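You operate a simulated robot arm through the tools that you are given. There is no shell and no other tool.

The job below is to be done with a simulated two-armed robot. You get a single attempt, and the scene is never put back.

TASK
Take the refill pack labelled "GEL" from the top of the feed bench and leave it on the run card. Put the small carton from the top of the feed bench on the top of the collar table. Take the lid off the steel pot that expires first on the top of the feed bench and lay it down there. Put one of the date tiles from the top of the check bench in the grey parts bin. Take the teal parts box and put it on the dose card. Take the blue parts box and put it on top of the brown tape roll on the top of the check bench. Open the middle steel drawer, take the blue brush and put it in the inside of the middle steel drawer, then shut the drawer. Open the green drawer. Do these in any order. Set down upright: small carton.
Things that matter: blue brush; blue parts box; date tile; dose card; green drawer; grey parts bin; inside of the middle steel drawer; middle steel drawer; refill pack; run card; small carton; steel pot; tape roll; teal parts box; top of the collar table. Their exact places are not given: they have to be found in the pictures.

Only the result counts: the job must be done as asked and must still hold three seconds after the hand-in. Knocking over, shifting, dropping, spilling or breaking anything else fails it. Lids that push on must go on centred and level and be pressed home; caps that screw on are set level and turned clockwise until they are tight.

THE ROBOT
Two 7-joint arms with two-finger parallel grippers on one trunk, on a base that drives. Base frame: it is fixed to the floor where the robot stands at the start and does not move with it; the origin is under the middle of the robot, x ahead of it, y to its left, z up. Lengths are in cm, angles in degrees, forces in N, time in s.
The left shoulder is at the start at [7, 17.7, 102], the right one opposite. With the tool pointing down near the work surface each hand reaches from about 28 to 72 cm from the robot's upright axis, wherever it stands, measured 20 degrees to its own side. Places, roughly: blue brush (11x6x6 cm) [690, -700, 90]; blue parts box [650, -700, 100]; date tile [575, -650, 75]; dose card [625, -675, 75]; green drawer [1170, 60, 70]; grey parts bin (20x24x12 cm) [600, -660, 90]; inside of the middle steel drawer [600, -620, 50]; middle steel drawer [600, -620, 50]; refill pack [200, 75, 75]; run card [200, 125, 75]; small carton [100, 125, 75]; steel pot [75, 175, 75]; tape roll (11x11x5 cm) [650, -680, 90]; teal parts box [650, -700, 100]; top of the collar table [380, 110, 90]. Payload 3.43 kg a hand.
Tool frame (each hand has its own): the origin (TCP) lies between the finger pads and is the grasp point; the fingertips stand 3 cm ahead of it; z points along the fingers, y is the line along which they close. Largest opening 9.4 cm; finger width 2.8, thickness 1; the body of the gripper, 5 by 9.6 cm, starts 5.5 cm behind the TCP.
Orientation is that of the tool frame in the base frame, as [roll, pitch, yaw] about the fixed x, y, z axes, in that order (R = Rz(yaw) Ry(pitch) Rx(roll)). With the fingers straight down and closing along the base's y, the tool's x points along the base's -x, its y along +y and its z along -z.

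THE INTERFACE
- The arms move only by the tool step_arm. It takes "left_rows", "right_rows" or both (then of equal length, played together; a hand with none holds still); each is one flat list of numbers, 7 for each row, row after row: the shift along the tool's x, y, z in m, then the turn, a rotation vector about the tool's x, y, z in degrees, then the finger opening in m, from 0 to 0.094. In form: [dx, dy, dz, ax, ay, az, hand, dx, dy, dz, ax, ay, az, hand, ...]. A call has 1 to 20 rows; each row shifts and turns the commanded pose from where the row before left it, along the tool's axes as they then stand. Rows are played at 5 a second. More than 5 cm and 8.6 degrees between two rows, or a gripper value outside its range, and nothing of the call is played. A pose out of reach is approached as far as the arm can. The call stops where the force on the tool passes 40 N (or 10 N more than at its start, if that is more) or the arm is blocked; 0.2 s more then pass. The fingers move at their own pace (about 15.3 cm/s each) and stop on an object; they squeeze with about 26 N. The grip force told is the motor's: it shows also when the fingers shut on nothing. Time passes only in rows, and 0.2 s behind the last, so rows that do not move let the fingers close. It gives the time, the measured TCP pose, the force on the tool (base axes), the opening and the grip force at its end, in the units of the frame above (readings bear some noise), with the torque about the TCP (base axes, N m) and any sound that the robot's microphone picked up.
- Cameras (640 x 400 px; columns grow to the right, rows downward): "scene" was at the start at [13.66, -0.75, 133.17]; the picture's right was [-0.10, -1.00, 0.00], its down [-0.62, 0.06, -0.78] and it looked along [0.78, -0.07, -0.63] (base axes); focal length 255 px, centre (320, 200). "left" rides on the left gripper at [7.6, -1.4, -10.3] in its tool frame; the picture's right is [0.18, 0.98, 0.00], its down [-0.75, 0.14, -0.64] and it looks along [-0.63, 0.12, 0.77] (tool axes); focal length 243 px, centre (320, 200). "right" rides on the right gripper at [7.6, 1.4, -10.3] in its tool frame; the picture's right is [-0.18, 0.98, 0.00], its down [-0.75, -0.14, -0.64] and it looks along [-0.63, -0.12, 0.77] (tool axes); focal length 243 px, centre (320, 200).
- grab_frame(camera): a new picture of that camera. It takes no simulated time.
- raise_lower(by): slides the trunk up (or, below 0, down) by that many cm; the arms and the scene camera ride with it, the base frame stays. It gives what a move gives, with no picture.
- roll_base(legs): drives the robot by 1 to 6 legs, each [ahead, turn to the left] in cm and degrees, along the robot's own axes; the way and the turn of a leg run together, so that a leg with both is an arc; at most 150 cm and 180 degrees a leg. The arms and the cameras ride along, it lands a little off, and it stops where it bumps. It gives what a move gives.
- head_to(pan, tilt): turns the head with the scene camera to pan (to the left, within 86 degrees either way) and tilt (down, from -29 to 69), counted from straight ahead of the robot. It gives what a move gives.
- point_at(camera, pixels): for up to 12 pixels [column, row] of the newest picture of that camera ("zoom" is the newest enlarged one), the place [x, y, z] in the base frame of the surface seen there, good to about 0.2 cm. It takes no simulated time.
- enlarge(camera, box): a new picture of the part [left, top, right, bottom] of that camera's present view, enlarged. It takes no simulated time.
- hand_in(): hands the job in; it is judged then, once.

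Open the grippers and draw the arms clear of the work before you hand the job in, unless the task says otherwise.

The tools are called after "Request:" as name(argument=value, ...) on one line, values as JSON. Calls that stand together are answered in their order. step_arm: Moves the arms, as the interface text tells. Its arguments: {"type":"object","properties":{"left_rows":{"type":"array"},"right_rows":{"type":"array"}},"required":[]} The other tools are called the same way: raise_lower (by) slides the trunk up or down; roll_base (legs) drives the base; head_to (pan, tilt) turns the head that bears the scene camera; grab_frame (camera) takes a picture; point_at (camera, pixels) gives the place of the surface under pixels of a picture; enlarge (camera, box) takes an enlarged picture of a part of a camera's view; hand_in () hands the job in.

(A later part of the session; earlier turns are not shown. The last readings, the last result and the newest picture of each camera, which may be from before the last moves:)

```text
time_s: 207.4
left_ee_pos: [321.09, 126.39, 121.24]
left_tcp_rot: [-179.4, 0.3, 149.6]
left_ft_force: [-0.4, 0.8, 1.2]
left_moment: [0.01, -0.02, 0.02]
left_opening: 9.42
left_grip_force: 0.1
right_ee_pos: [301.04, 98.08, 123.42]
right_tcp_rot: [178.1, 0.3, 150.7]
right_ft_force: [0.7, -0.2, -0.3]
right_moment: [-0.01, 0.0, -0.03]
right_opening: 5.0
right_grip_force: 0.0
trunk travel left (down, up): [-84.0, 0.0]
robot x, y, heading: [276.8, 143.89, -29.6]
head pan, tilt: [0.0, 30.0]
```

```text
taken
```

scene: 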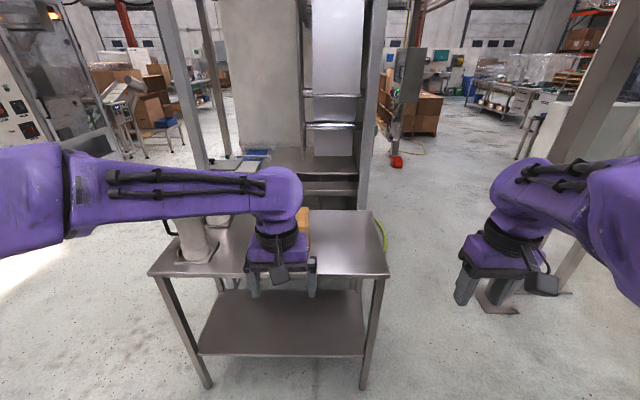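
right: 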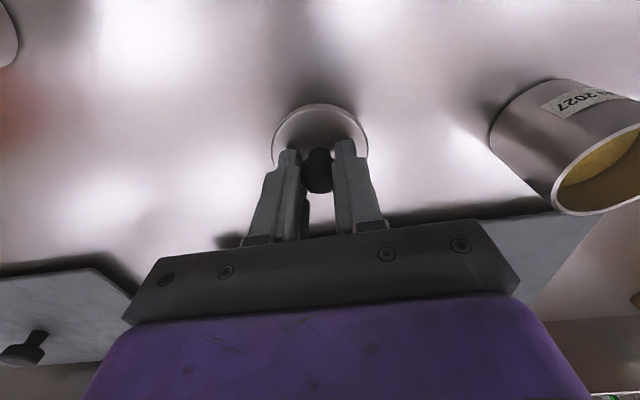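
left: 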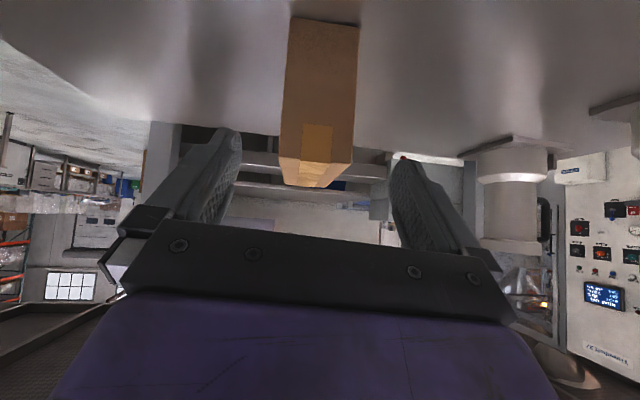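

Carton is fine at (305,220). Next goal is the check bench near (600,-650); I tuck the right hand in and drive back out through the passage.

Request:
step_arm(right_rows=[0, 0.04, 0, 0, 0, 0, 0.09, 0, 0.04, 0, 0, 0, 0, 0.09, 0, 0.03, 0, 0, 0, 0, 0.09])

Request:
roll_base(legs=[[0, -48], [92, 0], [0, 38.7], [116, 0], [0, -30.7], [60, 0]])

Request:
head_to(pan=0, tilt=15)

Request:
grab_frame(camera="scene")

```text
time_s: 208.2
left_ee_pos: [321.0, 126.37, 121.1]
left_tcp_rot: [-179.4, 0.4, 149.6]
left_ft_force: [0.6, -0.4, -0.4]
left_moment: [0.01, 0.01, 0.01]
left_opening: 9.39
left_grip_force: 0.3
right_ee_pos: [308.41, 105.36, 123.1]
right_tcp_rot: [176.7, 0.2, 150.1]
right_ft_force: [-0.1, 0.0, -0.1]
right_moment: [-0.03, -0.01, 0.0]
right_opening: 9.02
right_grip_force: 0.1
right hand out of reach, approached as far as the arm can: row 1, 2, 3
trunk travel left (down, up): [-84.0, 0.0]
robot x, y, heading: [276.91, 143.72, -29.5]
head pan, tilt: [0.0, 30.0]
```

```text
time_s: 227.1
left_ee_pos: [430.45, -117.74, 121.4]
left_tcp_rot: [-179.5, 0.3, 109.7]
left_ft_force: [-0.3, -0.1, 0.7]
left_moment: [-0.04, -0.03, -0.01]
left_opening: 9.4
left_grip_force: 0.1
right_ee_pos: [407.31, -125.59, 123.21]
right_tcp_rot: [176.7, 0.4, 110.6]
right_ft_force: [0.5, 0.2, -0.1]
right_moment: [0.0, -0.01, 0.03]
right_opening: 9.01
right_grip_force: 0.2
trunk travel left (down, up): [-84.0, 0.0]
robot x, y, heading: [406.99, -76.02, -69.3]
head pan, tilt: [0.0, 30.0]
```

```text
time_s: 227.8
left_ee_pos: [430.4, -117.91, 121.33]
left_tcp_rot: [-179.6, 0.2, 109.7]
left_ft_force: [-0.4, 1.0, 0.3]
left_moment: [0.01, 0.03, -0.03]
left_opening: 9.4
left_grip_force: 0.1
right_ee_pos: [407.47, -125.74, 123.23]
right_tcp_rot: [176.4, 0.4, 110.5]
right_ft_force: [0.5, 0.1, -0.2]
right_moment: [0.02, -0.01, 0.0]
right_opening: 8.98
right_grip_force: 0.0
trunk travel left (down, up): [-84.0, 0.0]
robot x, y, heading: [407.74, -75.47, -69.6]
head pan, tilt: [0.0, 15.0]
```

```text
taken
```

scene: 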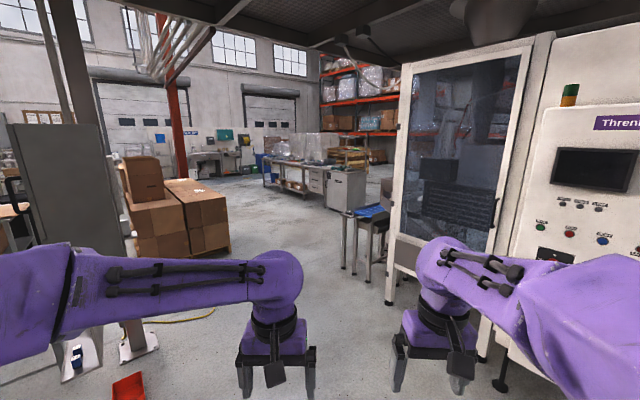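

The check bench appears at (265-365,155-205). I measure the obstacles and the bench.

Request:
point_at(camera="scene", pixels=[[228, 243], [388, 300], [345, 268], [378, 285], [268, 183], [330, 208], [362, 205], [130, 380], [260, 200], [370, 215], [300, 165], [150, 345]])

Request:
enlarge(camera="scene", box=[220, 120, 400, 240])

```text
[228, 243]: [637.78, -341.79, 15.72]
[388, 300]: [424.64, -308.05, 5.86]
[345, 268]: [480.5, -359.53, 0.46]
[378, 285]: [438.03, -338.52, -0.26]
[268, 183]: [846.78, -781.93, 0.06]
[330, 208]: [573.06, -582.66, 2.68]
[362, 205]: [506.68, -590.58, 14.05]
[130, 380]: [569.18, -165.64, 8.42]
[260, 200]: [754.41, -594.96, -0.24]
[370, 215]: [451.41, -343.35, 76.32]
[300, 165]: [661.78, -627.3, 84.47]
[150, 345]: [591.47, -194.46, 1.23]
```

```text
3.33 times, centred on (310, 180) of scene
```

zoom: 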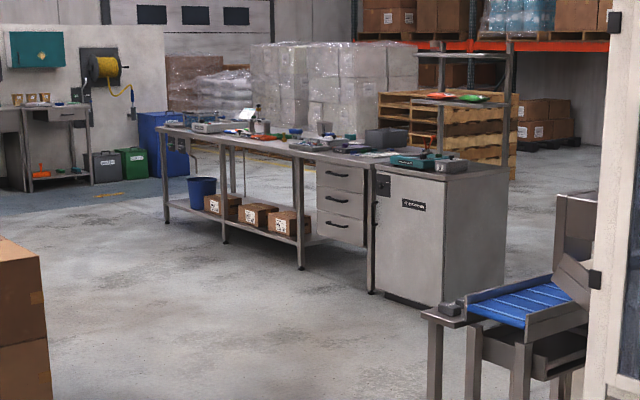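

The way between pallet (638,-342) and conveyor (480,-360) is free. I drive there.

Request:
roll_base(legs=[[0, 8], [150, 0], [150, 0]])

Request:
head_to(pan=0, tilt=20)

Request:
grab_frame(camera="scene")

```text
time_s: 242.8
left_ee_pos: [579.57, -376.13, 121.21]
left_tcp_rot: [-179.5, 0.3, 117.7]
left_ft_force: [-0.6, -0.5, -0.6]
left_moment: [-0.01, -0.02, -0.02]
left_opening: 9.4
left_grip_force: 0.0
right_ee_pos: [557.93, -387.0, 123.15]
right_tcp_rot: [176.4, 0.4, 118.4]
right_ft_force: [-0.4, 0.8, 0.7]
right_moment: [-0.01, -0.02, -0.01]
right_opening: 9.01
right_grip_force: 0.1
trunk travel left (down, up): [-84.0, 0.0]
robot x, y, heading: [550.75, -337.61, -61.4]
head pan, tilt: [0.0, 15.0]
```

```text
time_s: 243.5
left_ee_pos: [579.46, -376.28, 121.27]
left_tcp_rot: [-179.6, 0.3, 117.7]
left_ft_force: [-0.3, -0.2, -0.1]
left_moment: [0.01, 0.01, 0.05]
left_opening: 9.42
left_grip_force: 0.1
right_ee_pos: [557.81, -387.03, 123.27]
right_tcp_rot: [176.2, 0.4, 118.4]
right_ft_force: [0.8, -0.1, 0.8]
right_moment: [-0.01, -0.02, -0.02]
right_opening: 8.99
right_grip_force: 0.0
trunk travel left (down, up): [-84.0, 0.0]
robot x, y, heading: [550.96, -337.84, -61.4]
head pan, tilt: [0.0, 20.0]
```

```text
taken
```

scene: 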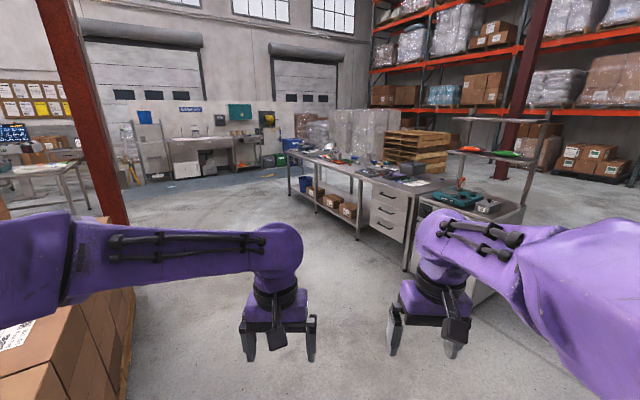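

The bench with three drawers is at (330-440,150-260). I enlarge and measure.

Request:
enlarge(camera="scene", box=[280, 130, 540, 290])

Request:
point_at(camera="scene", pixels=[[290, 196], [317, 212], [363, 230], [405, 268], [372, 192], [405, 205], [410, 250], [300, 158], [440, 186], [392, 210], [460, 197], [490, 205]])

```text
2.46 times, centred on (410, 210) of scene
```

zoom: 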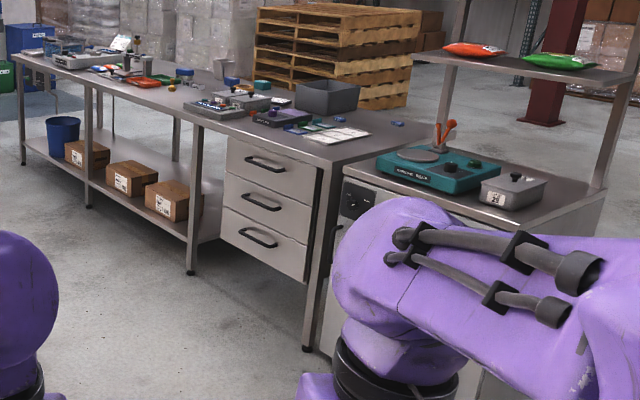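

```text
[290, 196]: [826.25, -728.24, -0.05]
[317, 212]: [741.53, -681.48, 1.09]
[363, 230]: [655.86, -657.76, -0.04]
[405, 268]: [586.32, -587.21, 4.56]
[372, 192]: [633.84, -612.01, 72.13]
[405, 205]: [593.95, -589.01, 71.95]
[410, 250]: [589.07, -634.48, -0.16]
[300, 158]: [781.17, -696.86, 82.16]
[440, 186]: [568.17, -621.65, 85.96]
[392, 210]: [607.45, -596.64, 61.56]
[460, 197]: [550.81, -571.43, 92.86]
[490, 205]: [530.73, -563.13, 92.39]
```

Bench near edge lies along (0.87,-0.5) through (594,-589). I drive toward a spot in front of it and face it.

Request:
roll_base(legs=[[130, 0.7], [125, 0], [0, -59.3]])

Request:
head_to(pan=0, tilt=40)

Request:
grab_frame(camera="scene")

```text
time_s: 258.6
left_ee_pos: [657.28, -605.1, 121.22]
left_tcp_rot: [-179.3, 0.3, 59.2]
left_ft_force: [0.3, 0.4, 0.5]
left_moment: [-0.01, -0.04, -0.01]
left_opening: 9.41
left_grip_force: 0.1
right_ee_pos: [636.74, -592.3, 123.14]
right_tcp_rot: [176.4, 0.3, 59.9]
right_ft_force: [0.1, -1.0, -0.5]
right_moment: [0.0, -0.01, 0.02]
right_opening: 9.02
right_grip_force: 0.1
trunk travel left (down, up): [-84.0, 0.0]
robot x, y, heading: [675.39, -560.55, -120.1]
head pan, tilt: [0.0, 20.0]
```

```text
time_s: 259.4
left_ee_pos: [657.19, -605.17, 121.17]
left_tcp_rot: [-179.6, 0.3, 59.1]
left_ft_force: [0.5, -0.5, -0.1]
left_moment: [0.0, 0.01, 0.03]
left_opening: 9.41
left_grip_force: 0.1
right_ee_pos: [636.62, -592.15, 123.18]
right_tcp_rot: [176.3, 0.3, 59.8]
right_ft_force: [-0.2, 0.1, 0.1]
right_moment: [0.01, 0.0, -0.01]
right_opening: 9.03
right_grip_force: 0.0
trunk travel left (down, up): [-84.0, 0.0]
robot x, y, heading: [674.83, -560.87, -120.4]
head pan, tilt: [0.0, 40.0]
```

```text
taken
```

scene: 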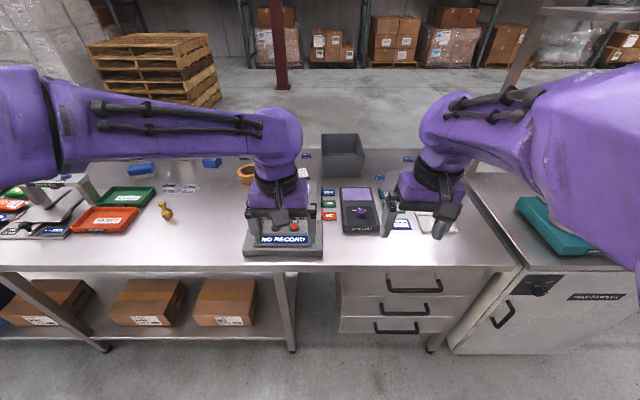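

The arms hide the bench. I spread the hands to see the objects.

Request:
step_arm(left_rows=[0, 0.045, 0, 0, 0, 0, 0.094, 0, 0.045, 0, 0, 0, 0, 0.094, 0, 0.045, 0, 0, 0, 0, 0.094, 0, 0.045, 0, 0, 0, 0, 0.094, 0, 0.045, 0, 0, 0, 0, 0.094, 0, 0.045, 0, 0, 0, 0, 0.094], right_rows=[0, -0.045, 0, 0, 0, 0, 0.094, 0, -0.045, 0, 0, 0, 0, 0.094, 0, -0.045, 0, 0, 0, 0, 0.094, 0, -0.045, 0, 0, 0, 0, 0.094, 0, -0.045, 0, 0, 0, 0, 0.094, 0, -0.045, 0, 0, 0, 0, 0.094])

Request:
grab_frame(camera="scene")

Request:
enlarge(camera="scene", box=[180, 120, 460, 270])

```text
time_s: 260.8
left_ee_pos: [680.35, -619.05, 121.04]
left_tcp_rot: [-179.5, 0.2, 59.2]
left_ft_force: [-0.3, -0.4, -0.3]
left_moment: [0.06, 0.02, -0.01]
left_opening: 9.4
left_grip_force: 0.1
right_ee_pos: [613.3, -578.82, 121.33]
right_tcp_rot: [176.4, 0.3, 59.9]
right_ft_force: [-0.5, -0.4, -0.3]
right_moment: [-0.03, -0.02, 0.01]
right_opening: 9.39
right_grip_force: 0.0
trunk travel left (down, up): [-84.0, 0.0]
robot x, y, heading: [675.16, -560.7, -120.3]
head pan, tilt: [0.0, 40.0]
```

```text
taken
```

scene: 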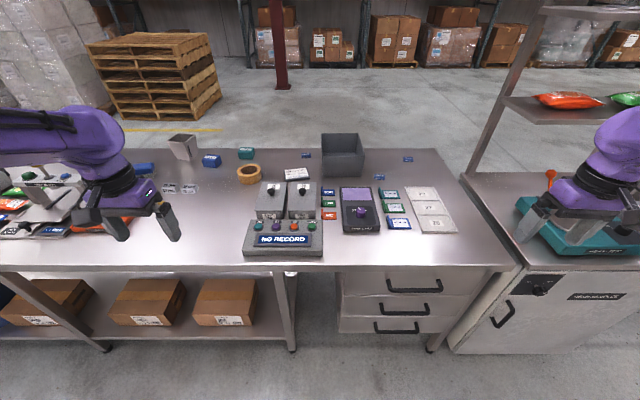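

```text
2.29 times, centred on (320, 195) of scene
```

zoom: 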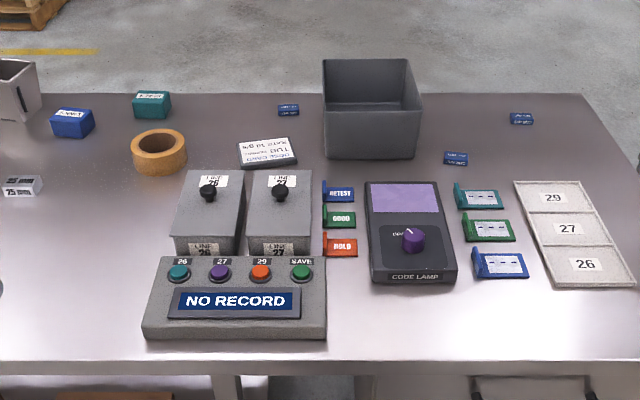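

Grey bin at (342,155), teal box (246,153), blue box (211,160), tape roll (249,173), card (297,174), small tiles at (305,155),(379,177),(408,159). I enlarge to read them.

Request:
enlarge(camera="scene", box=[270, 140, 330, 190])

Request:
enlarge(camera="scene", box=[360, 140, 430, 190])

Request:
enlarge(camera="scene", box=[160, 130, 270, 200])

Request:
enlarge(camera="scene", box=[315, 175, 465, 245])

Request:
point_at(camera="scene", pixels=[[305, 155], [379, 177], [408, 159], [246, 153], [211, 160], [249, 173], [297, 174], [342, 150], [392, 193], [397, 208], [430, 210], [190, 189]])

```text
8.00 times, centred on (300, 165) of scene
```

zoom: 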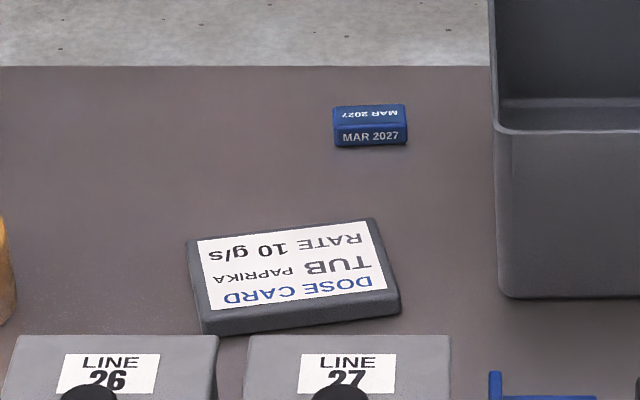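

```text
8.00 times, centred on (395, 165) of scene
```

zoom: 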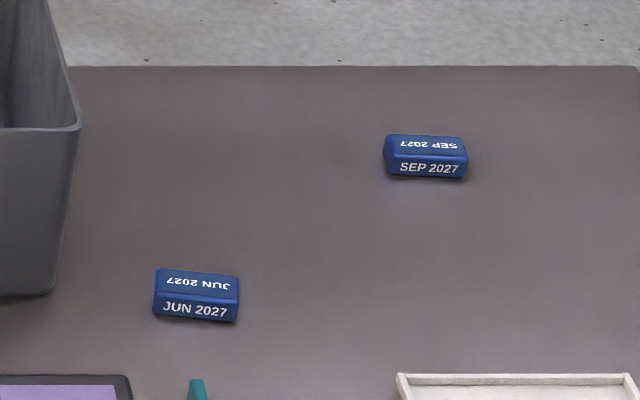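

```text
5.71 times, centred on (215, 165) of scene
```

zoom: 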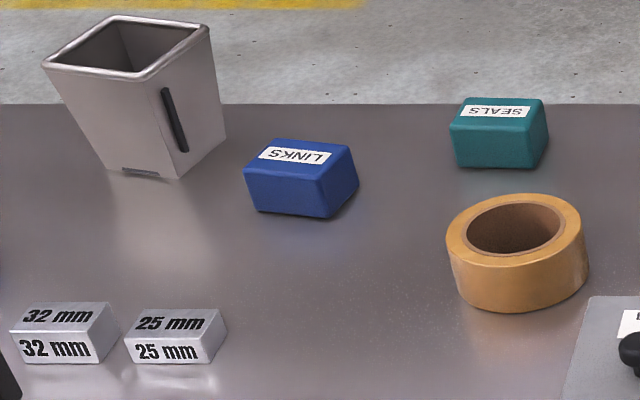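

```text
4.27 times, centred on (390, 210) of scene
```

zoom: 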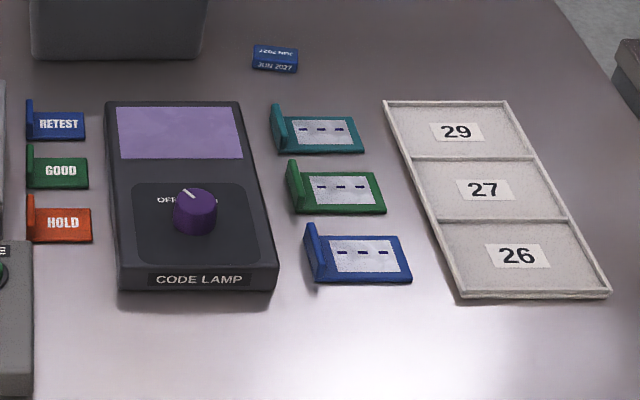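

```text
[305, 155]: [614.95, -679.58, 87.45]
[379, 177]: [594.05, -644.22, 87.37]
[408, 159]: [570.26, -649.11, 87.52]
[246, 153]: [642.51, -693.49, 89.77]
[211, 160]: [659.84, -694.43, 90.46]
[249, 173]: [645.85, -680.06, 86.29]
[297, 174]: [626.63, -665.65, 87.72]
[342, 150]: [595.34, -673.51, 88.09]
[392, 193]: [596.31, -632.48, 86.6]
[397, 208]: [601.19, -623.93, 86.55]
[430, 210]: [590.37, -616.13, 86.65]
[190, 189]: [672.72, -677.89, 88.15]
```

All bench-top items sit near the far side, so I'll work from there. I look right and left for the way round.

Request:
head_to(pan=-55, tilt=20)

Request:
grab_frame(camera="scene")

Request:
head_to(pan=55, tilt=20)

Request:
grab_frame(camera="scene")

```text
time_s: 262.0
left_ee_pos: [680.42, -618.89, 120.96]
left_tcp_rot: [-179.5, 0.3, 59.1]
left_ft_force: [-0.8, -0.4, 0.2]
left_moment: [0.01, 0.01, -0.01]
left_opening: 9.39
left_grip_force: 0.1
right_ee_pos: [613.46, -578.85, 121.49]
right_tcp_rot: [176.3, 0.3, 60.0]
right_ft_force: [0.1, -0.5, -0.2]
right_moment: [0.02, -0.01, 0.01]
right_opening: 9.38
right_grip_force: 0.0
trunk travel left (down, up): [-84.0, 0.0]
robot x, y, heading: [674.9, -560.83, -120.1]
head pan, tilt: [-55.0, 20.0]
```

```text
taken
```

scene: 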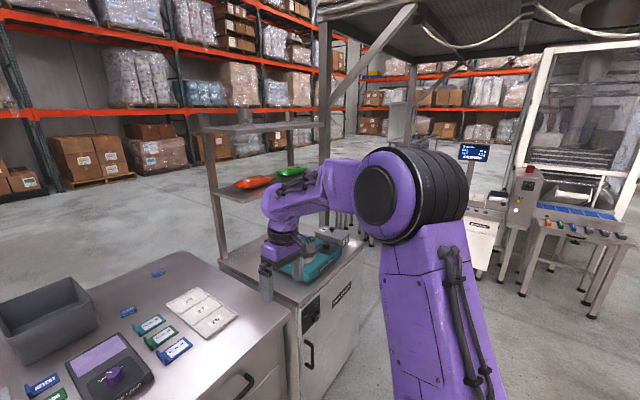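

```text
time_s: 263.9
left_ee_pos: [680.28, -618.91, 121.12]
left_tcp_rot: [-179.5, 0.2, 59.1]
left_ft_force: [-0.2, -0.3, 0.1]
left_moment: [0.02, -0.01, 0.03]
left_opening: 9.41
left_grip_force: 0.0
right_ee_pos: [613.44, -578.78, 121.47]
right_tcp_rot: [176.3, 0.4, 59.9]
right_ft_force: [-0.3, 0.7, -0.2]
right_moment: [0.02, -0.02, -0.04]
right_opening: 9.4
right_grip_force: 0.0
trunk travel left (down, up): [-84.0, 0.0]
robot x, y, heading: [675.15, -560.64, -120.0]
head pan, tilt: [55.0, 20.0]
```

```text
taken
```

scene: 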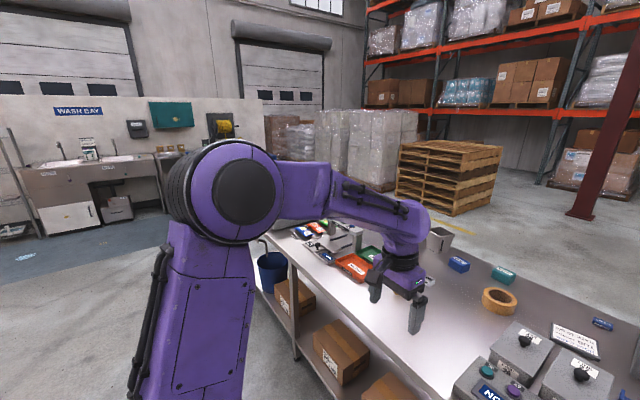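

I measure far-side obstacles: pallet corners, red post, wrapped pallets.

Request:
point_at(camera="scene", pixels=[[400, 205], [455, 213], [500, 190], [582, 215], [345, 190], [470, 235], [560, 250], [620, 300], [300, 225], [270, 225]])

Request:
head_to(pan=-30, tilt=20)

Request:
grab_frame(camera="scene")

Request:
point_at(camera="scene", pixels=[[90, 220], [200, 200], [320, 230], [400, 260], [60, 250], [220, 150], [420, 130], [370, 175], [280, 300], [180, 262], [310, 155], [400, 190]])

```text
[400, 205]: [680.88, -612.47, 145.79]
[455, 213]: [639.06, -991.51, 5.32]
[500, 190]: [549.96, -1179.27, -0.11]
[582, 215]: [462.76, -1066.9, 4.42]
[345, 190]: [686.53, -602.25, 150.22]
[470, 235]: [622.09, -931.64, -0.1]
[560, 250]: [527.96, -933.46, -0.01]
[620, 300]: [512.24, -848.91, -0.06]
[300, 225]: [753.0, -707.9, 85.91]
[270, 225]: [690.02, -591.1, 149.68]
```

```text
time_s: 265.5
left_ee_pos: [680.3, -618.93, 121.1]
left_tcp_rot: [-179.5, 0.3, 59.1]
left_ft_force: [0.3, -0.2, 0.6]
left_moment: [-0.02, 0.02, 0.0]
left_opening: 9.41
left_grip_force: 0.1
right_ee_pos: [613.41, -578.92, 121.5]
right_tcp_rot: [176.3, 0.3, 59.9]
right_ft_force: [0.2, -0.6, -0.5]
right_moment: [-0.02, 0.0, -0.01]
right_opening: 9.41
right_grip_force: 0.0
trunk travel left (down, up): [-84.0, 0.0]
robot x, y, heading: [675.15, -560.52, -119.9]
head pan, tilt: [-30.0, 20.0]
```

```text
taken
```

scene: 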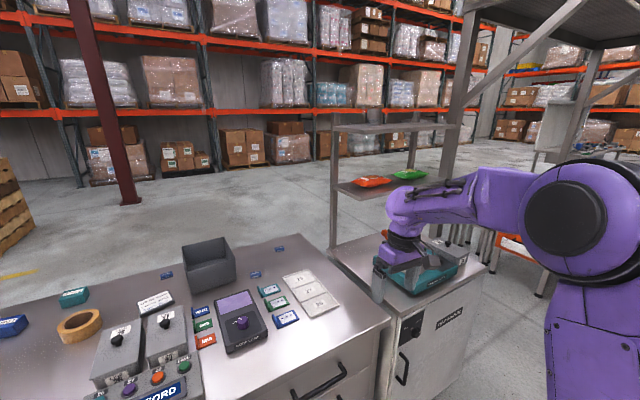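

```text
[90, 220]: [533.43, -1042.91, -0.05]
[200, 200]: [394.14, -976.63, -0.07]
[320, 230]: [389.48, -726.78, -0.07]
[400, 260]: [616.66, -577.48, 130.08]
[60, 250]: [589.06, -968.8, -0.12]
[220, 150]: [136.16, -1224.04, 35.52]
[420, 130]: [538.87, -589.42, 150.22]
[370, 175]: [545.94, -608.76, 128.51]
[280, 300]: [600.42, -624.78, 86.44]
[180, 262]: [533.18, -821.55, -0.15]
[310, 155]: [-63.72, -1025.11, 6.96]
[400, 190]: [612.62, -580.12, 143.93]
```

Far side is open. I check the steel column near the cabinet at (450,150) and things right of it.

Request:
point_at(camera="scene", pixels=[[450, 150], [446, 200], [336, 220], [410, 150], [480, 240], [540, 290], [500, 270], [470, 235], [435, 150], [455, 110], [490, 250], [460, 290]])

Request:
enlarge(camera="scene", box=[320, 90, 640, 310])

```text
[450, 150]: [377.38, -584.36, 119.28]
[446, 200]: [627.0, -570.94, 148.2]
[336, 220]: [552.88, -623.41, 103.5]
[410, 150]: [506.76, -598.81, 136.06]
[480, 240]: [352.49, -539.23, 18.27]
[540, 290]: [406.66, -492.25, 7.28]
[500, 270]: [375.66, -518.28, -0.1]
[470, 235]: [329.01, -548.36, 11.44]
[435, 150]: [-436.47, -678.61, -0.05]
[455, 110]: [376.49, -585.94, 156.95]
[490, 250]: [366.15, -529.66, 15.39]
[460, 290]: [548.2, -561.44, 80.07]
```

```text
1.82 times, centred on (480, 200) of scene
```

zoom: 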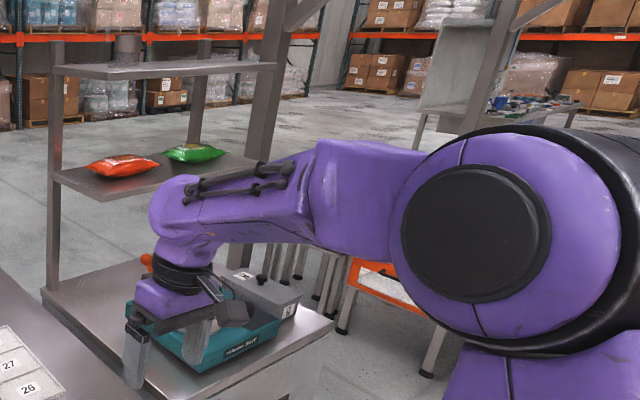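

Gap between column (377,-584) and cabinet is ~1.1 m. I tuck the hands in and drive round the cabinet's right end in stages.

Request:
step_arm(left_rows=[0, -0.045, 0, 0, 0, 0, 0.094, 0, -0.045, 0, 0, 0, 0, 0.094, 0, -0.045, 0, 0, 0, 0, 0.094, 0, -0.045, 0, 0, 0, 0, 0.094, 0, 0, 0, 0, 0, 0, 0.094], right_rows=[0, 0.045, 0, 0, 0, 0, 0.094, 0, 0.045, 0, 0, 0, 0, 0.094, 0, 0.045, 0, 0, 0, 0, 0.094, 0, 0.045, 0, 0, 0, 0, 0.094, 0, 0.045, 0, 0, 0, 0, 0.094])

Request:
roll_base(legs=[[0, -80.4], [110, 0], [82, 0], [0, 80.4]])

Request:
head_to(pan=0, tilt=20)

Request:
grab_frame(camera="scene")

```text
time_s: 266.7
left_ee_pos: [665.03, -609.81, 121.19]
left_tcp_rot: [-179.3, 0.2, 59.1]
left_ft_force: [0.2, 0.1, -0.4]
left_moment: [0.04, 0.02, 0.0]
left_opening: 9.42
left_grip_force: 0.0
right_ee_pos: [633.02, -590.19, 122.85]
right_tcp_rot: [176.5, 0.3, 59.8]
right_ft_force: [-0.1, -0.2, 0.3]
right_moment: [0.02, 0.04, 0.01]
right_opening: 9.39
right_grip_force: 0.0
trunk travel left (down, up): [-84.0, 0.0]
robot x, y, heading: [675.04, -560.71, -120.0]
head pan, tilt: [-30.0, 20.0]
```

```text
time_s: 283.2
left_ee_pos: [485.0, -544.07, 121.24]
left_tcp_rot: [-179.5, 0.2, 60.0]
left_ft_force: [-0.8, 0.1, -0.5]
left_moment: [0.01, 0.03, -0.03]
left_opening: 9.38
left_grip_force: 0.0
right_ee_pos: [452.69, -524.9, 122.92]
right_tcp_rot: [176.3, 0.3, 60.7]
right_ft_force: [-0.4, -0.1, 0.8]
right_moment: [-0.02, -0.02, 0.02]
right_opening: 9.38
right_grip_force: 0.1
trunk travel left (down, up): [-84.0, 0.0]
robot x, y, heading: [494.6, -494.75, -119.5]
head pan, tilt: [-30.0, 20.0]
```

```text
time_s: 284.1
left_ee_pos: [485.09, -543.98, 121.1]
left_tcp_rot: [-179.5, 0.2, 60.0]
left_ft_force: [0.2, 0.6, 0.7]
left_moment: [0.0, 0.01, 0.01]
left_opening: 9.4
left_grip_force: 0.2
right_ee_pos: [452.78, -524.85, 122.9]
right_tcp_rot: [176.3, 0.3, 60.7]
right_ft_force: [-0.2, -1.5, 0.0]
right_moment: [0.01, -0.06, 0.0]
right_opening: 9.39
right_grip_force: 0.0
trunk travel left (down, up): [-84.0, 0.0]
robot x, y, heading: [494.59, -494.66, -119.0]
head pan, tilt: [0.0, 20.0]
```

```text
taken
```

scene: 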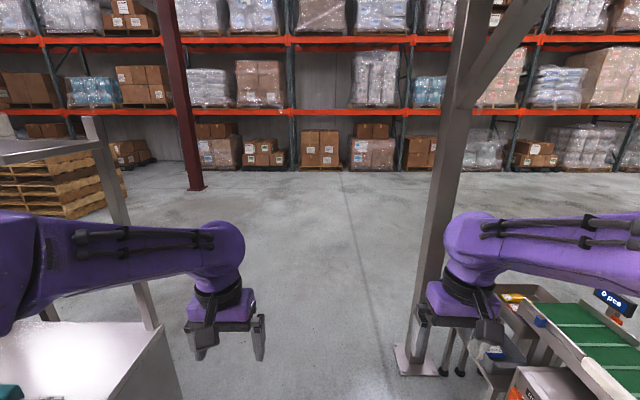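

The way ahead is clear between cabinet and column. I continue behind the cabinet to the bench's far side.

Request:
roll_base(legs=[[80, -0.7], [78, 0], [0, 90], [110, 0], [100, 0], [0, 90]])

Request:
head_to(pan=0, tilt=45)

Request:
grab_frame(camera="scene")

```text
time_s: 309.9
left_ee_pos: [607.46, -688.39, 121.22]
left_tcp_rot: [-179.5, 0.4, -120.8]
left_ft_force: [-0.1, -0.3, -0.5]
left_moment: [0.01, 0.02, 0.0]
left_opening: 9.42
left_grip_force: 0.1
right_ee_pos: [639.46, -707.87, 122.95]
right_tcp_rot: [176.2, 0.3, -120.0]
right_ft_force: [0.9, -0.5, -0.2]
right_moment: [-0.01, -0.03, 0.0]
right_opening: 9.41
right_grip_force: 0.1
trunk travel left (down, up): [-84.0, 0.0]
robot x, y, heading: [597.18, -737.54, 60.0]
head pan, tilt: [0.0, 20.0]
```

```text
time_s: 310.8
left_ee_pos: [607.46, -688.27, 121.22]
left_tcp_rot: [-179.5, 0.4, -120.8]
left_ft_force: [-0.1, -0.3, 0.1]
left_moment: [0.02, -0.01, 0.01]
left_opening: 9.39
left_grip_force: 0.0
right_ee_pos: [639.43, -707.8, 123.11]
right_tcp_rot: [176.3, 0.4, -120.0]
right_ft_force: [-0.6, -0.5, -0.2]
right_moment: [-0.02, 0.04, 0.03]
right_opening: 9.4
right_grip_force: 0.0
trunk travel left (down, up): [-84.0, 0.0]
robot x, y, heading: [597.32, -737.31, 60.1]
head pan, tilt: [0.0, 45.0]
```

```text
taken
```

scene: 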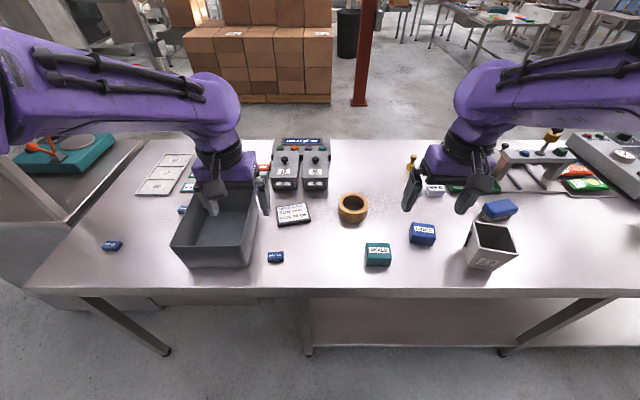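

All bench-top items are in view. I enlarge and measure them.

Request:
enlarge(camera="scene", box=[260, 170, 460, 295])

Request:
enlarge(camera="scene", box=[440, 110, 640, 280])

Request:
point_at(camera="scene", pixels=[[276, 254], [112, 242], [181, 248], [250, 258], [377, 248], [422, 228], [352, 195], [293, 209], [497, 210], [490, 228], [300, 288], [215, 245]])

```text
3.20 times, centred on (360, 232) of scene
```

zoom: 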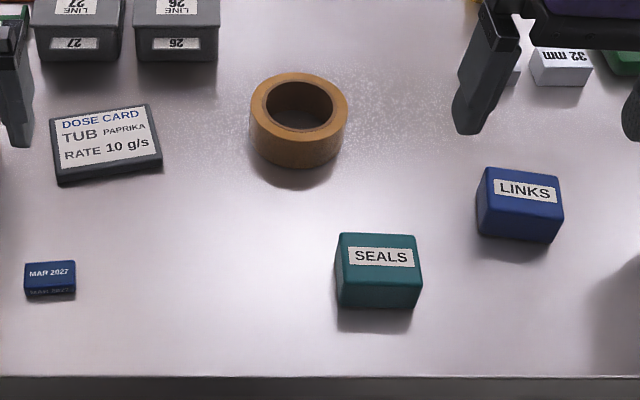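

```text
2.35 times, centred on (540, 195) of scene
```

zoom: 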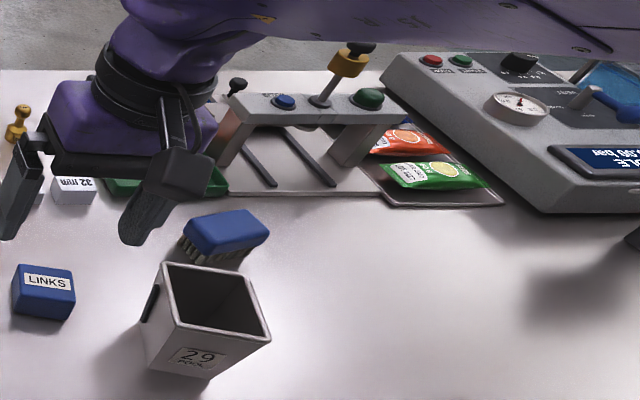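

```text
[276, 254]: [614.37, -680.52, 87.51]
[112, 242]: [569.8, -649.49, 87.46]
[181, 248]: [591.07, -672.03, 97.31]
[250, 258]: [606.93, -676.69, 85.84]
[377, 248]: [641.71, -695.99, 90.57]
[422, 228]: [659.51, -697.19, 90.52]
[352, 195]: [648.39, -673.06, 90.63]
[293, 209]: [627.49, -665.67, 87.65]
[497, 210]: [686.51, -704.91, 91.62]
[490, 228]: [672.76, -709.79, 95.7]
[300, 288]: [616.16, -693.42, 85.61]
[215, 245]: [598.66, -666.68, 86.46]
```

Everything measured; bench top z≈85.8. I move 10 cm closer and take the MAR 2027 tile with the left hand first.

Request:
roll_base(legs=[[10, 0]])

Request:
grab_frame(camera="scene")

Request:
grab_frame(camera="left")

```text
time_s: 311.9
left_ee_pos: [611.91, -680.37, 121.57]
left_tcp_rot: [-179.5, 0.8, -120.8]
left_ft_force: [-0.9, -0.6, -0.4]
left_moment: [0.04, -0.01, 0.03]
left_opening: 9.41
left_grip_force: 0.0
right_ee_pos: [644.14, -699.87, 123.28]
right_tcp_rot: [176.3, 0.7, -120.0]
right_ft_force: [-0.8, -0.5, -0.2]
right_moment: [0.03, -0.04, 0.01]
right_opening: 9.41
right_grip_force: 0.1
trunk travel left (down, up): [-84.0, 0.0]
robot x, y, heading: [602.15, -728.67, 60.0]
head pan, tilt: [0.0, 45.0]
```

```text
taken
```

scene: 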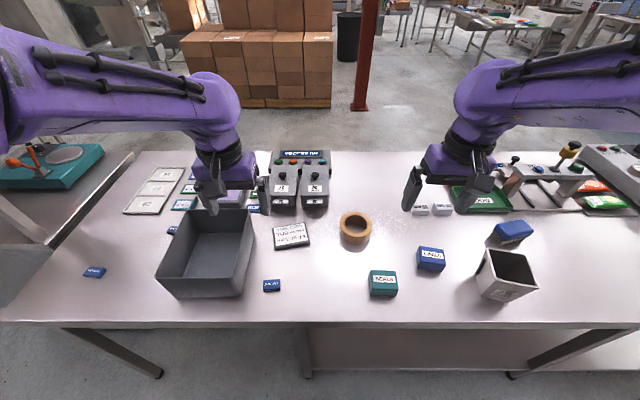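

```text
taken
```

left: 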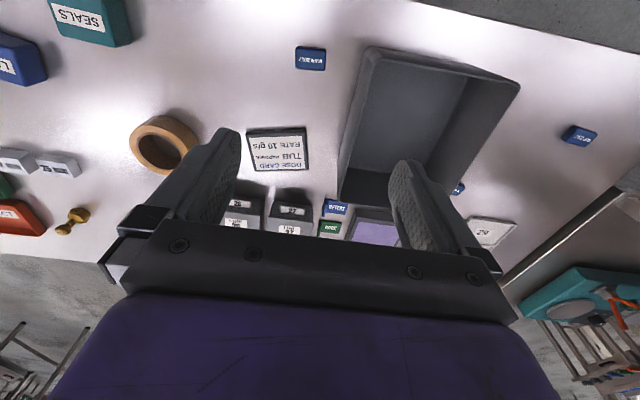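

The tile is at (311,58) in the left view, nearly below. I measure it and the bin rim.

Request:
point_at(camera="left", pixels=[[311, 58], [299, 56], [324, 58], [311, 49], [311, 66], [430, 110], [375, 50], [520, 85], [342, 195], [240, 130], [445, 60]])

Request:
enlarge(camera="left", box=[280, 30, 350, 90])

```text
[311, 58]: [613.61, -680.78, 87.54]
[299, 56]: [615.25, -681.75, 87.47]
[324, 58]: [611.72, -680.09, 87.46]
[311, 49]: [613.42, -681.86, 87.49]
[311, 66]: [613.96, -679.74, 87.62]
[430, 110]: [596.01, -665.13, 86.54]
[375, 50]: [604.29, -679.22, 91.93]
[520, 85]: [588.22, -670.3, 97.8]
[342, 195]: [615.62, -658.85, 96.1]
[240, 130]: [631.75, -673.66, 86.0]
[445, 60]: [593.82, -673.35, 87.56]
```

```text
6.67 times, centred on (315, 60) of left
```

zoom: 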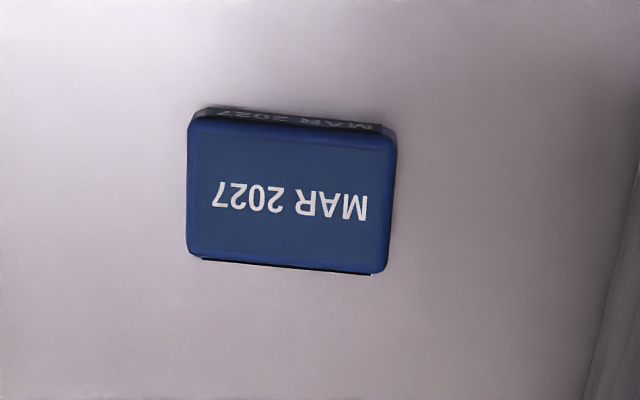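

Tile centre (613.6,-680.8,87.5). I descend onto it with the left hand.

Request:
step_arm(left_rows=[-0.0053, -0.0167, 0.03, 0, 0, 0, 0.08, 0, 0, 0.045, 0, 0, 0, 0.08, 0, 0, 0.045, 0, 0, 0, 0.08, 0, 0, 0.045, 0, 0, 0, 0.08, 0, 0, 0.045, 0, 0, 0, 0.08, 0, 0, 0.045, 0, 0, 0, 0.08, 0, 0, 0.035, 0, 0, 0, 0.08, 0, 0, 0, 0, 0, 0, 0.08])

Request:
grab_frame(camera="left")

```text
time_s: 313.7
left_ee_pos: [614.44, -680.04, 92.16]
left_tcp_rot: [-179.5, 0.3, -120.8]
left_ft_force: [-0.8, -0.5, 0.2]
left_moment: [0.02, -0.02, -0.01]
left_opening: 8.02
left_grip_force: 0.1
right_ee_pos: [644.47, -699.15, 122.97]
right_tcp_rot: [176.2, 0.4, -120.0]
right_ft_force: [0.0, -0.9, -0.1]
right_moment: [-0.01, 0.01, -0.01]
right_opening: 9.42
right_grip_force: 0.1
trunk travel left (down, up): [-84.0, 0.0]
robot x, y, heading: [602.39, -728.13, 59.9]
head pan, tilt: [0.0, 45.0]
```

```text
taken
```

left: 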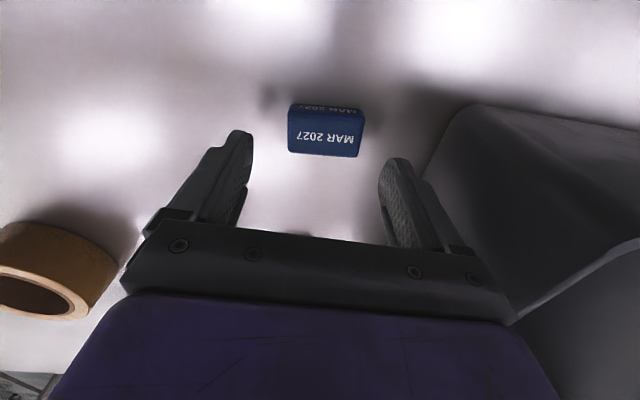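

I correct by (+1.1,+0.3) cm in the tool frame, go down and close.

Request:
step_arm(left_rows=[0.0108, 0.0033, 0, 0, 0, 0, 0.08, 0, 0, 0.029, 0, 0, 0, 0.08, 0, 0, 0, 0, 0, 0, 0.03, 0, 0, 0, 0, 0, 0, 0.02, 0, 0, 0, 0, 0, 0, 0.02, 0, 0, 0, 0, 0, 0, 0.02])

Request:
grab_frame(camera="left")

```text
time_s: 315.1
left_ee_pos: [613.66, -680.87, 89.39]
left_tcp_rot: [-179.6, 0.3, -120.7]
left_ft_force: [-1.4, 0.4, 1.7]
left_moment: [-0.01, 0.08, 0.03]
left_opening: 4.86
left_grip_force: 26.2
right_ee_pos: [644.51, -699.11, 122.92]
right_tcp_rot: [176.3, 0.3, -120.0]
right_ft_force: [-0.2, -0.4, 0.8]
right_moment: [0.01, 0.0, 0.01]
right_opening: 9.41
right_grip_force: 0.1
trunk travel left (down, up): [-84.0, 0.0]
robot x, y, heading: [602.13, -728.41, 59.8]
head pan, tilt: [0.0, 45.0]
```

```text
taken
```

left: 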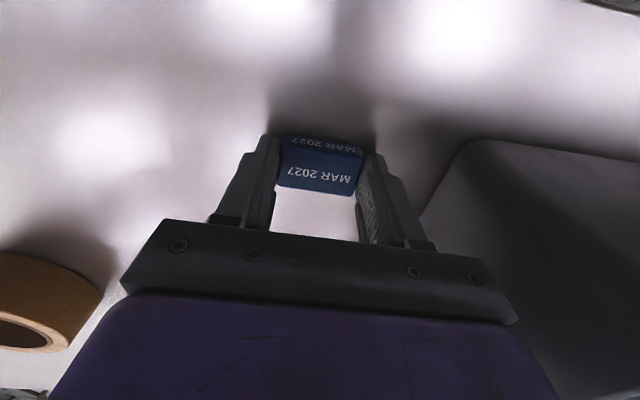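

Tile gripped. I lift it, and measure the bin rim in the scene.

Request:
step_arm(left_rows=[0, 0, -0.04, 0, 0, 0, 0.02, 0, 0, -0.045, 0, 0, 0, 0.02, 0, 0, -0.045, 0, 0, 0, 0.02, 0, 0, -0.045, 0, 0, 0, 0.02, 0, 0, -0.045, 0, 0, 0, 0.02, 0, 0, -0.045, 0, 0, 0, 0.02])

Request:
grab_frame(camera="scene")

Request:
point_at(camera="scene", pixels=[[178, 212], [250, 216], [156, 280], [239, 285], [205, 240], [200, 235], [215, 255], [225, 250]])

Request:
grab_frame(camera="left")

```text
time_s: 316.5
left_ee_pos: [613.38, -680.81, 115.91]
left_tcp_rot: [-179.5, 0.3, -120.8]
left_ft_force: [-0.3, -0.1, 0.0]
left_moment: [0.01, -0.01, 0.01]
left_opening: 4.86
left_grip_force: 25.8
right_ee_pos: [644.54, -699.19, 122.96]
right_tcp_rot: [176.2, 0.4, -120.0]
right_ft_force: [-1.5, 0.7, 0.3]
right_moment: [0.0, 0.01, 0.02]
right_opening: 9.42
right_grip_force: 0.0
trunk travel left (down, up): [-84.0, 0.0]
robot x, y, heading: [602.31, -728.68, 60.1]
head pan, tilt: [0.0, 45.0]
```

```text
taken
```

scene: 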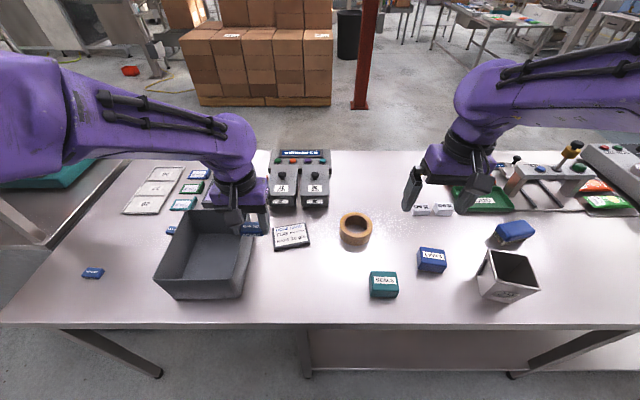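

```text
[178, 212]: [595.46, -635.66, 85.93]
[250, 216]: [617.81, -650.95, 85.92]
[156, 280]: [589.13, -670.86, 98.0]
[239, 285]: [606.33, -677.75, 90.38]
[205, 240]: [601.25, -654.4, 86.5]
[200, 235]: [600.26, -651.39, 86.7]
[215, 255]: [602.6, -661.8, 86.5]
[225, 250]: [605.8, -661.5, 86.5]
```

```text
taken
```

left: 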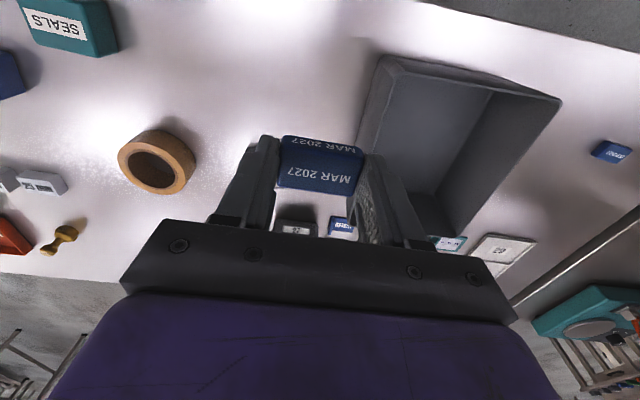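

Bin centre ≈ (603.5,-665.5), floor z 86.5, rim 98. I carry the tile above it and lower inside.

Request:
step_arm(left_rows=[-0.02, 0.041, 0, 0, 0, 0, 0.02, -0.02, 0.041, 0, 0, 0, 0, 0.02, -0.02, 0.041, 0, 0, 0, 0, 0.02, -0.02, 0.04, 0, 0, 0, 0, 0.02, 0, 0, 0, 0, 0, 0, 0.02])

Request:
grab_frame(camera="left")

Request:
grab_frame(camera="scene")

```text
time_s: 317.7
left_ee_pos: [603.48, -665.65, 115.62]
left_tcp_rot: [-179.6, 0.3, -120.8]
left_ft_force: [0.4, -0.5, 0.2]
left_moment: [0.01, 0.01, 0.02]
left_opening: 4.88
left_grip_force: 25.7
right_ee_pos: [644.45, -699.16, 122.83]
right_tcp_rot: [176.3, 0.3, -120.0]
right_ft_force: [0.3, -0.9, 0.1]
right_moment: [0.0, 0.0, 0.0]
right_opening: 9.39
right_grip_force: 0.1
trunk travel left (down, up): [-84.0, 0.0]
robot x, y, heading: [602.58, -728.63, 60.2]
head pan, tilt: [0.0, 45.0]
```

```text
taken
```

left: 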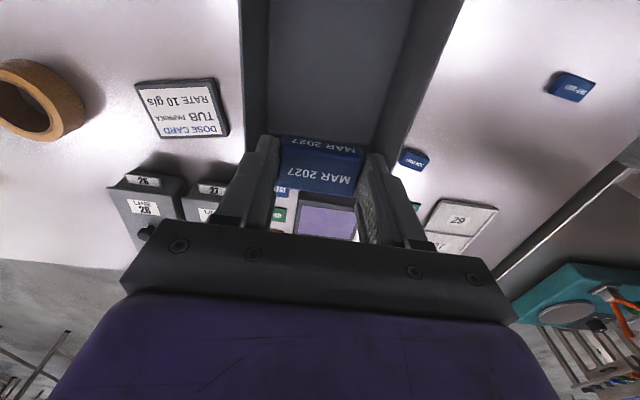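

```text
taken
```

scene: 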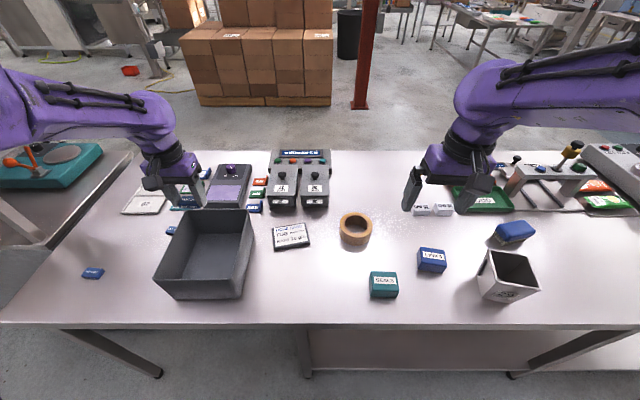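

The tile is over the bin's inside. I lower and release.

Request:
step_arm(left_rows=[0, 0, 0.045, 0, 0, 0, 0.02, 0, 0, 0.045, 0, 0, 0, 0.02, 0, 0, 0.045, 0, 0, 0, 0.02, 0, 0, 0.045, 0, 0, 0, 0.02, 0, 0, 0.045, 0, 0, 0, 0.02, 0, 0, 0.008, 0, 0, 0, 0.02, 0, 0, 0, 0, 0, 0, 0.02, 0, 0, 0, 0, 0, 0, 0.06, 0, 0, 0, 0, 0, 0, 0.06])

Request:
grab_frame(camera="left")

```text
time_s: 319.7
left_ee_pos: [603.64, -665.77, 92.37]
left_tcp_rot: [-179.5, 0.3, -120.9]
left_ft_force: [0.7, 0.9, 0.4]
left_moment: [0.0, -0.02, 0.03]
left_opening: 6.01
left_grip_force: 0.1
right_ee_pos: [644.54, -699.18, 123.0]
right_tcp_rot: [176.3, 0.3, -120.1]
right_ft_force: [0.2, -0.1, -0.3]
right_moment: [0.02, -0.03, 0.02]
right_opening: 9.37
right_grip_force: 0.0
trunk travel left (down, up): [-84.0, 0.0]
robot x, y, heading: [602.27, -728.84, 59.9]
head pan, tilt: [0.0, 45.0]
```

```text
taken
```

left: 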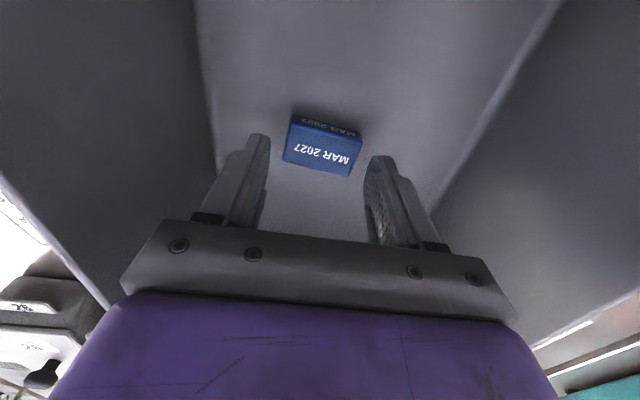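

Tile lies in the bin. I raise the left hand and shift the base 14 cm left and 6 cm nearer to serve the boxes with the right hand.

Request:
step_arm(left_rows=[0, 0, -0.045, 0, 0, 0, 0.06, 0, 0, -0.045, 0, 0, 0, 0.06, 0, 0, -0.045, 0, 0, 0, 0.06, 0, 0, -0.045, 0, 0, 0, 0.06, 0.02, 0, -0.045, 0, 0, 0, 0.06, 0.03, 0, -0.035, 0, 0, 0, 0.09, 0.045, 0, 0, 0, 0, 0, 0.09, 0.045, 0, 0, 0, 0, 0, 0.09])

Request:
roll_base(legs=[[0, 90], [14, 0], [0, -90], [6, 0]])

Request:
grab_frame(camera="scene")

Request:
grab_frame(camera="right")

```text
time_s: 321.5
left_ee_pos: [596.51, -678.01, 118.39]
left_tcp_rot: [-179.7, 0.4, -120.8]
left_ft_force: [0.4, -0.5, 0.3]
left_moment: [0.01, 0.03, 0.01]
left_opening: 8.98
left_grip_force: 0.1
right_ee_pos: [644.87, -699.51, 122.96]
right_tcp_rot: [176.2, 0.4, -120.0]
right_ft_force: [0.6, -0.7, 0.7]
right_moment: [0.05, 0.03, 0.02]
right_opening: 9.4
right_grip_force: 0.0
trunk travel left (down, up): [-84.0, 0.0]
robot x, y, heading: [602.24, -728.57, 60.0]
head pan, tilt: [0.0, 45.0]
```

```text
time_s: 331.0
left_ee_pos: [586.98, -666.36, 118.74]
left_tcp_rot: [-179.5, 0.9, -121.3]
left_ft_force: [0.0, -0.7, 0.5]
left_moment: [0.08, -0.04, 0.02]
left_opening: 8.98
left_grip_force: 0.0
right_ee_pos: [634.99, -688.39, 123.51]
right_tcp_rot: [176.3, 1.0, -120.5]
right_ft_force: [-1.3, -0.8, 0.3]
right_moment: [0.09, -0.05, 0.03]
right_opening: 9.42
right_grip_force: 0.1
trunk travel left (down, up): [-84.0, 0.0]
robot x, y, heading: [593.12, -716.18, 59.4]
head pan, tilt: [0.0, 45.0]
```

```text
taken
```

scene: 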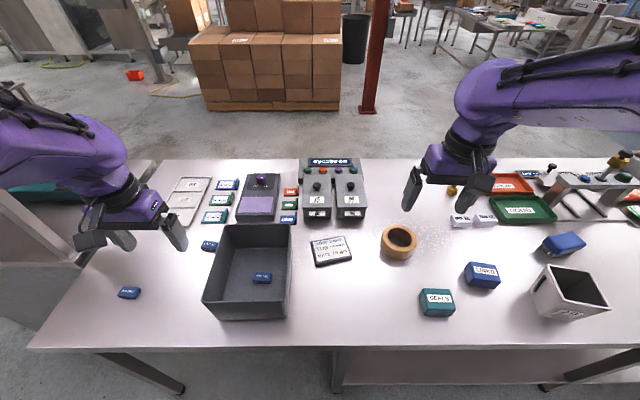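

```text
taken
```

right: 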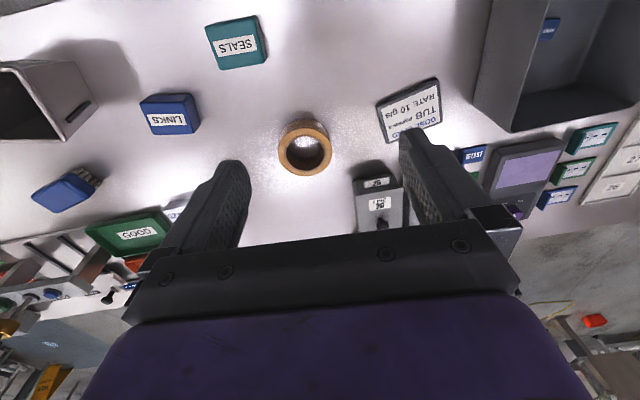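

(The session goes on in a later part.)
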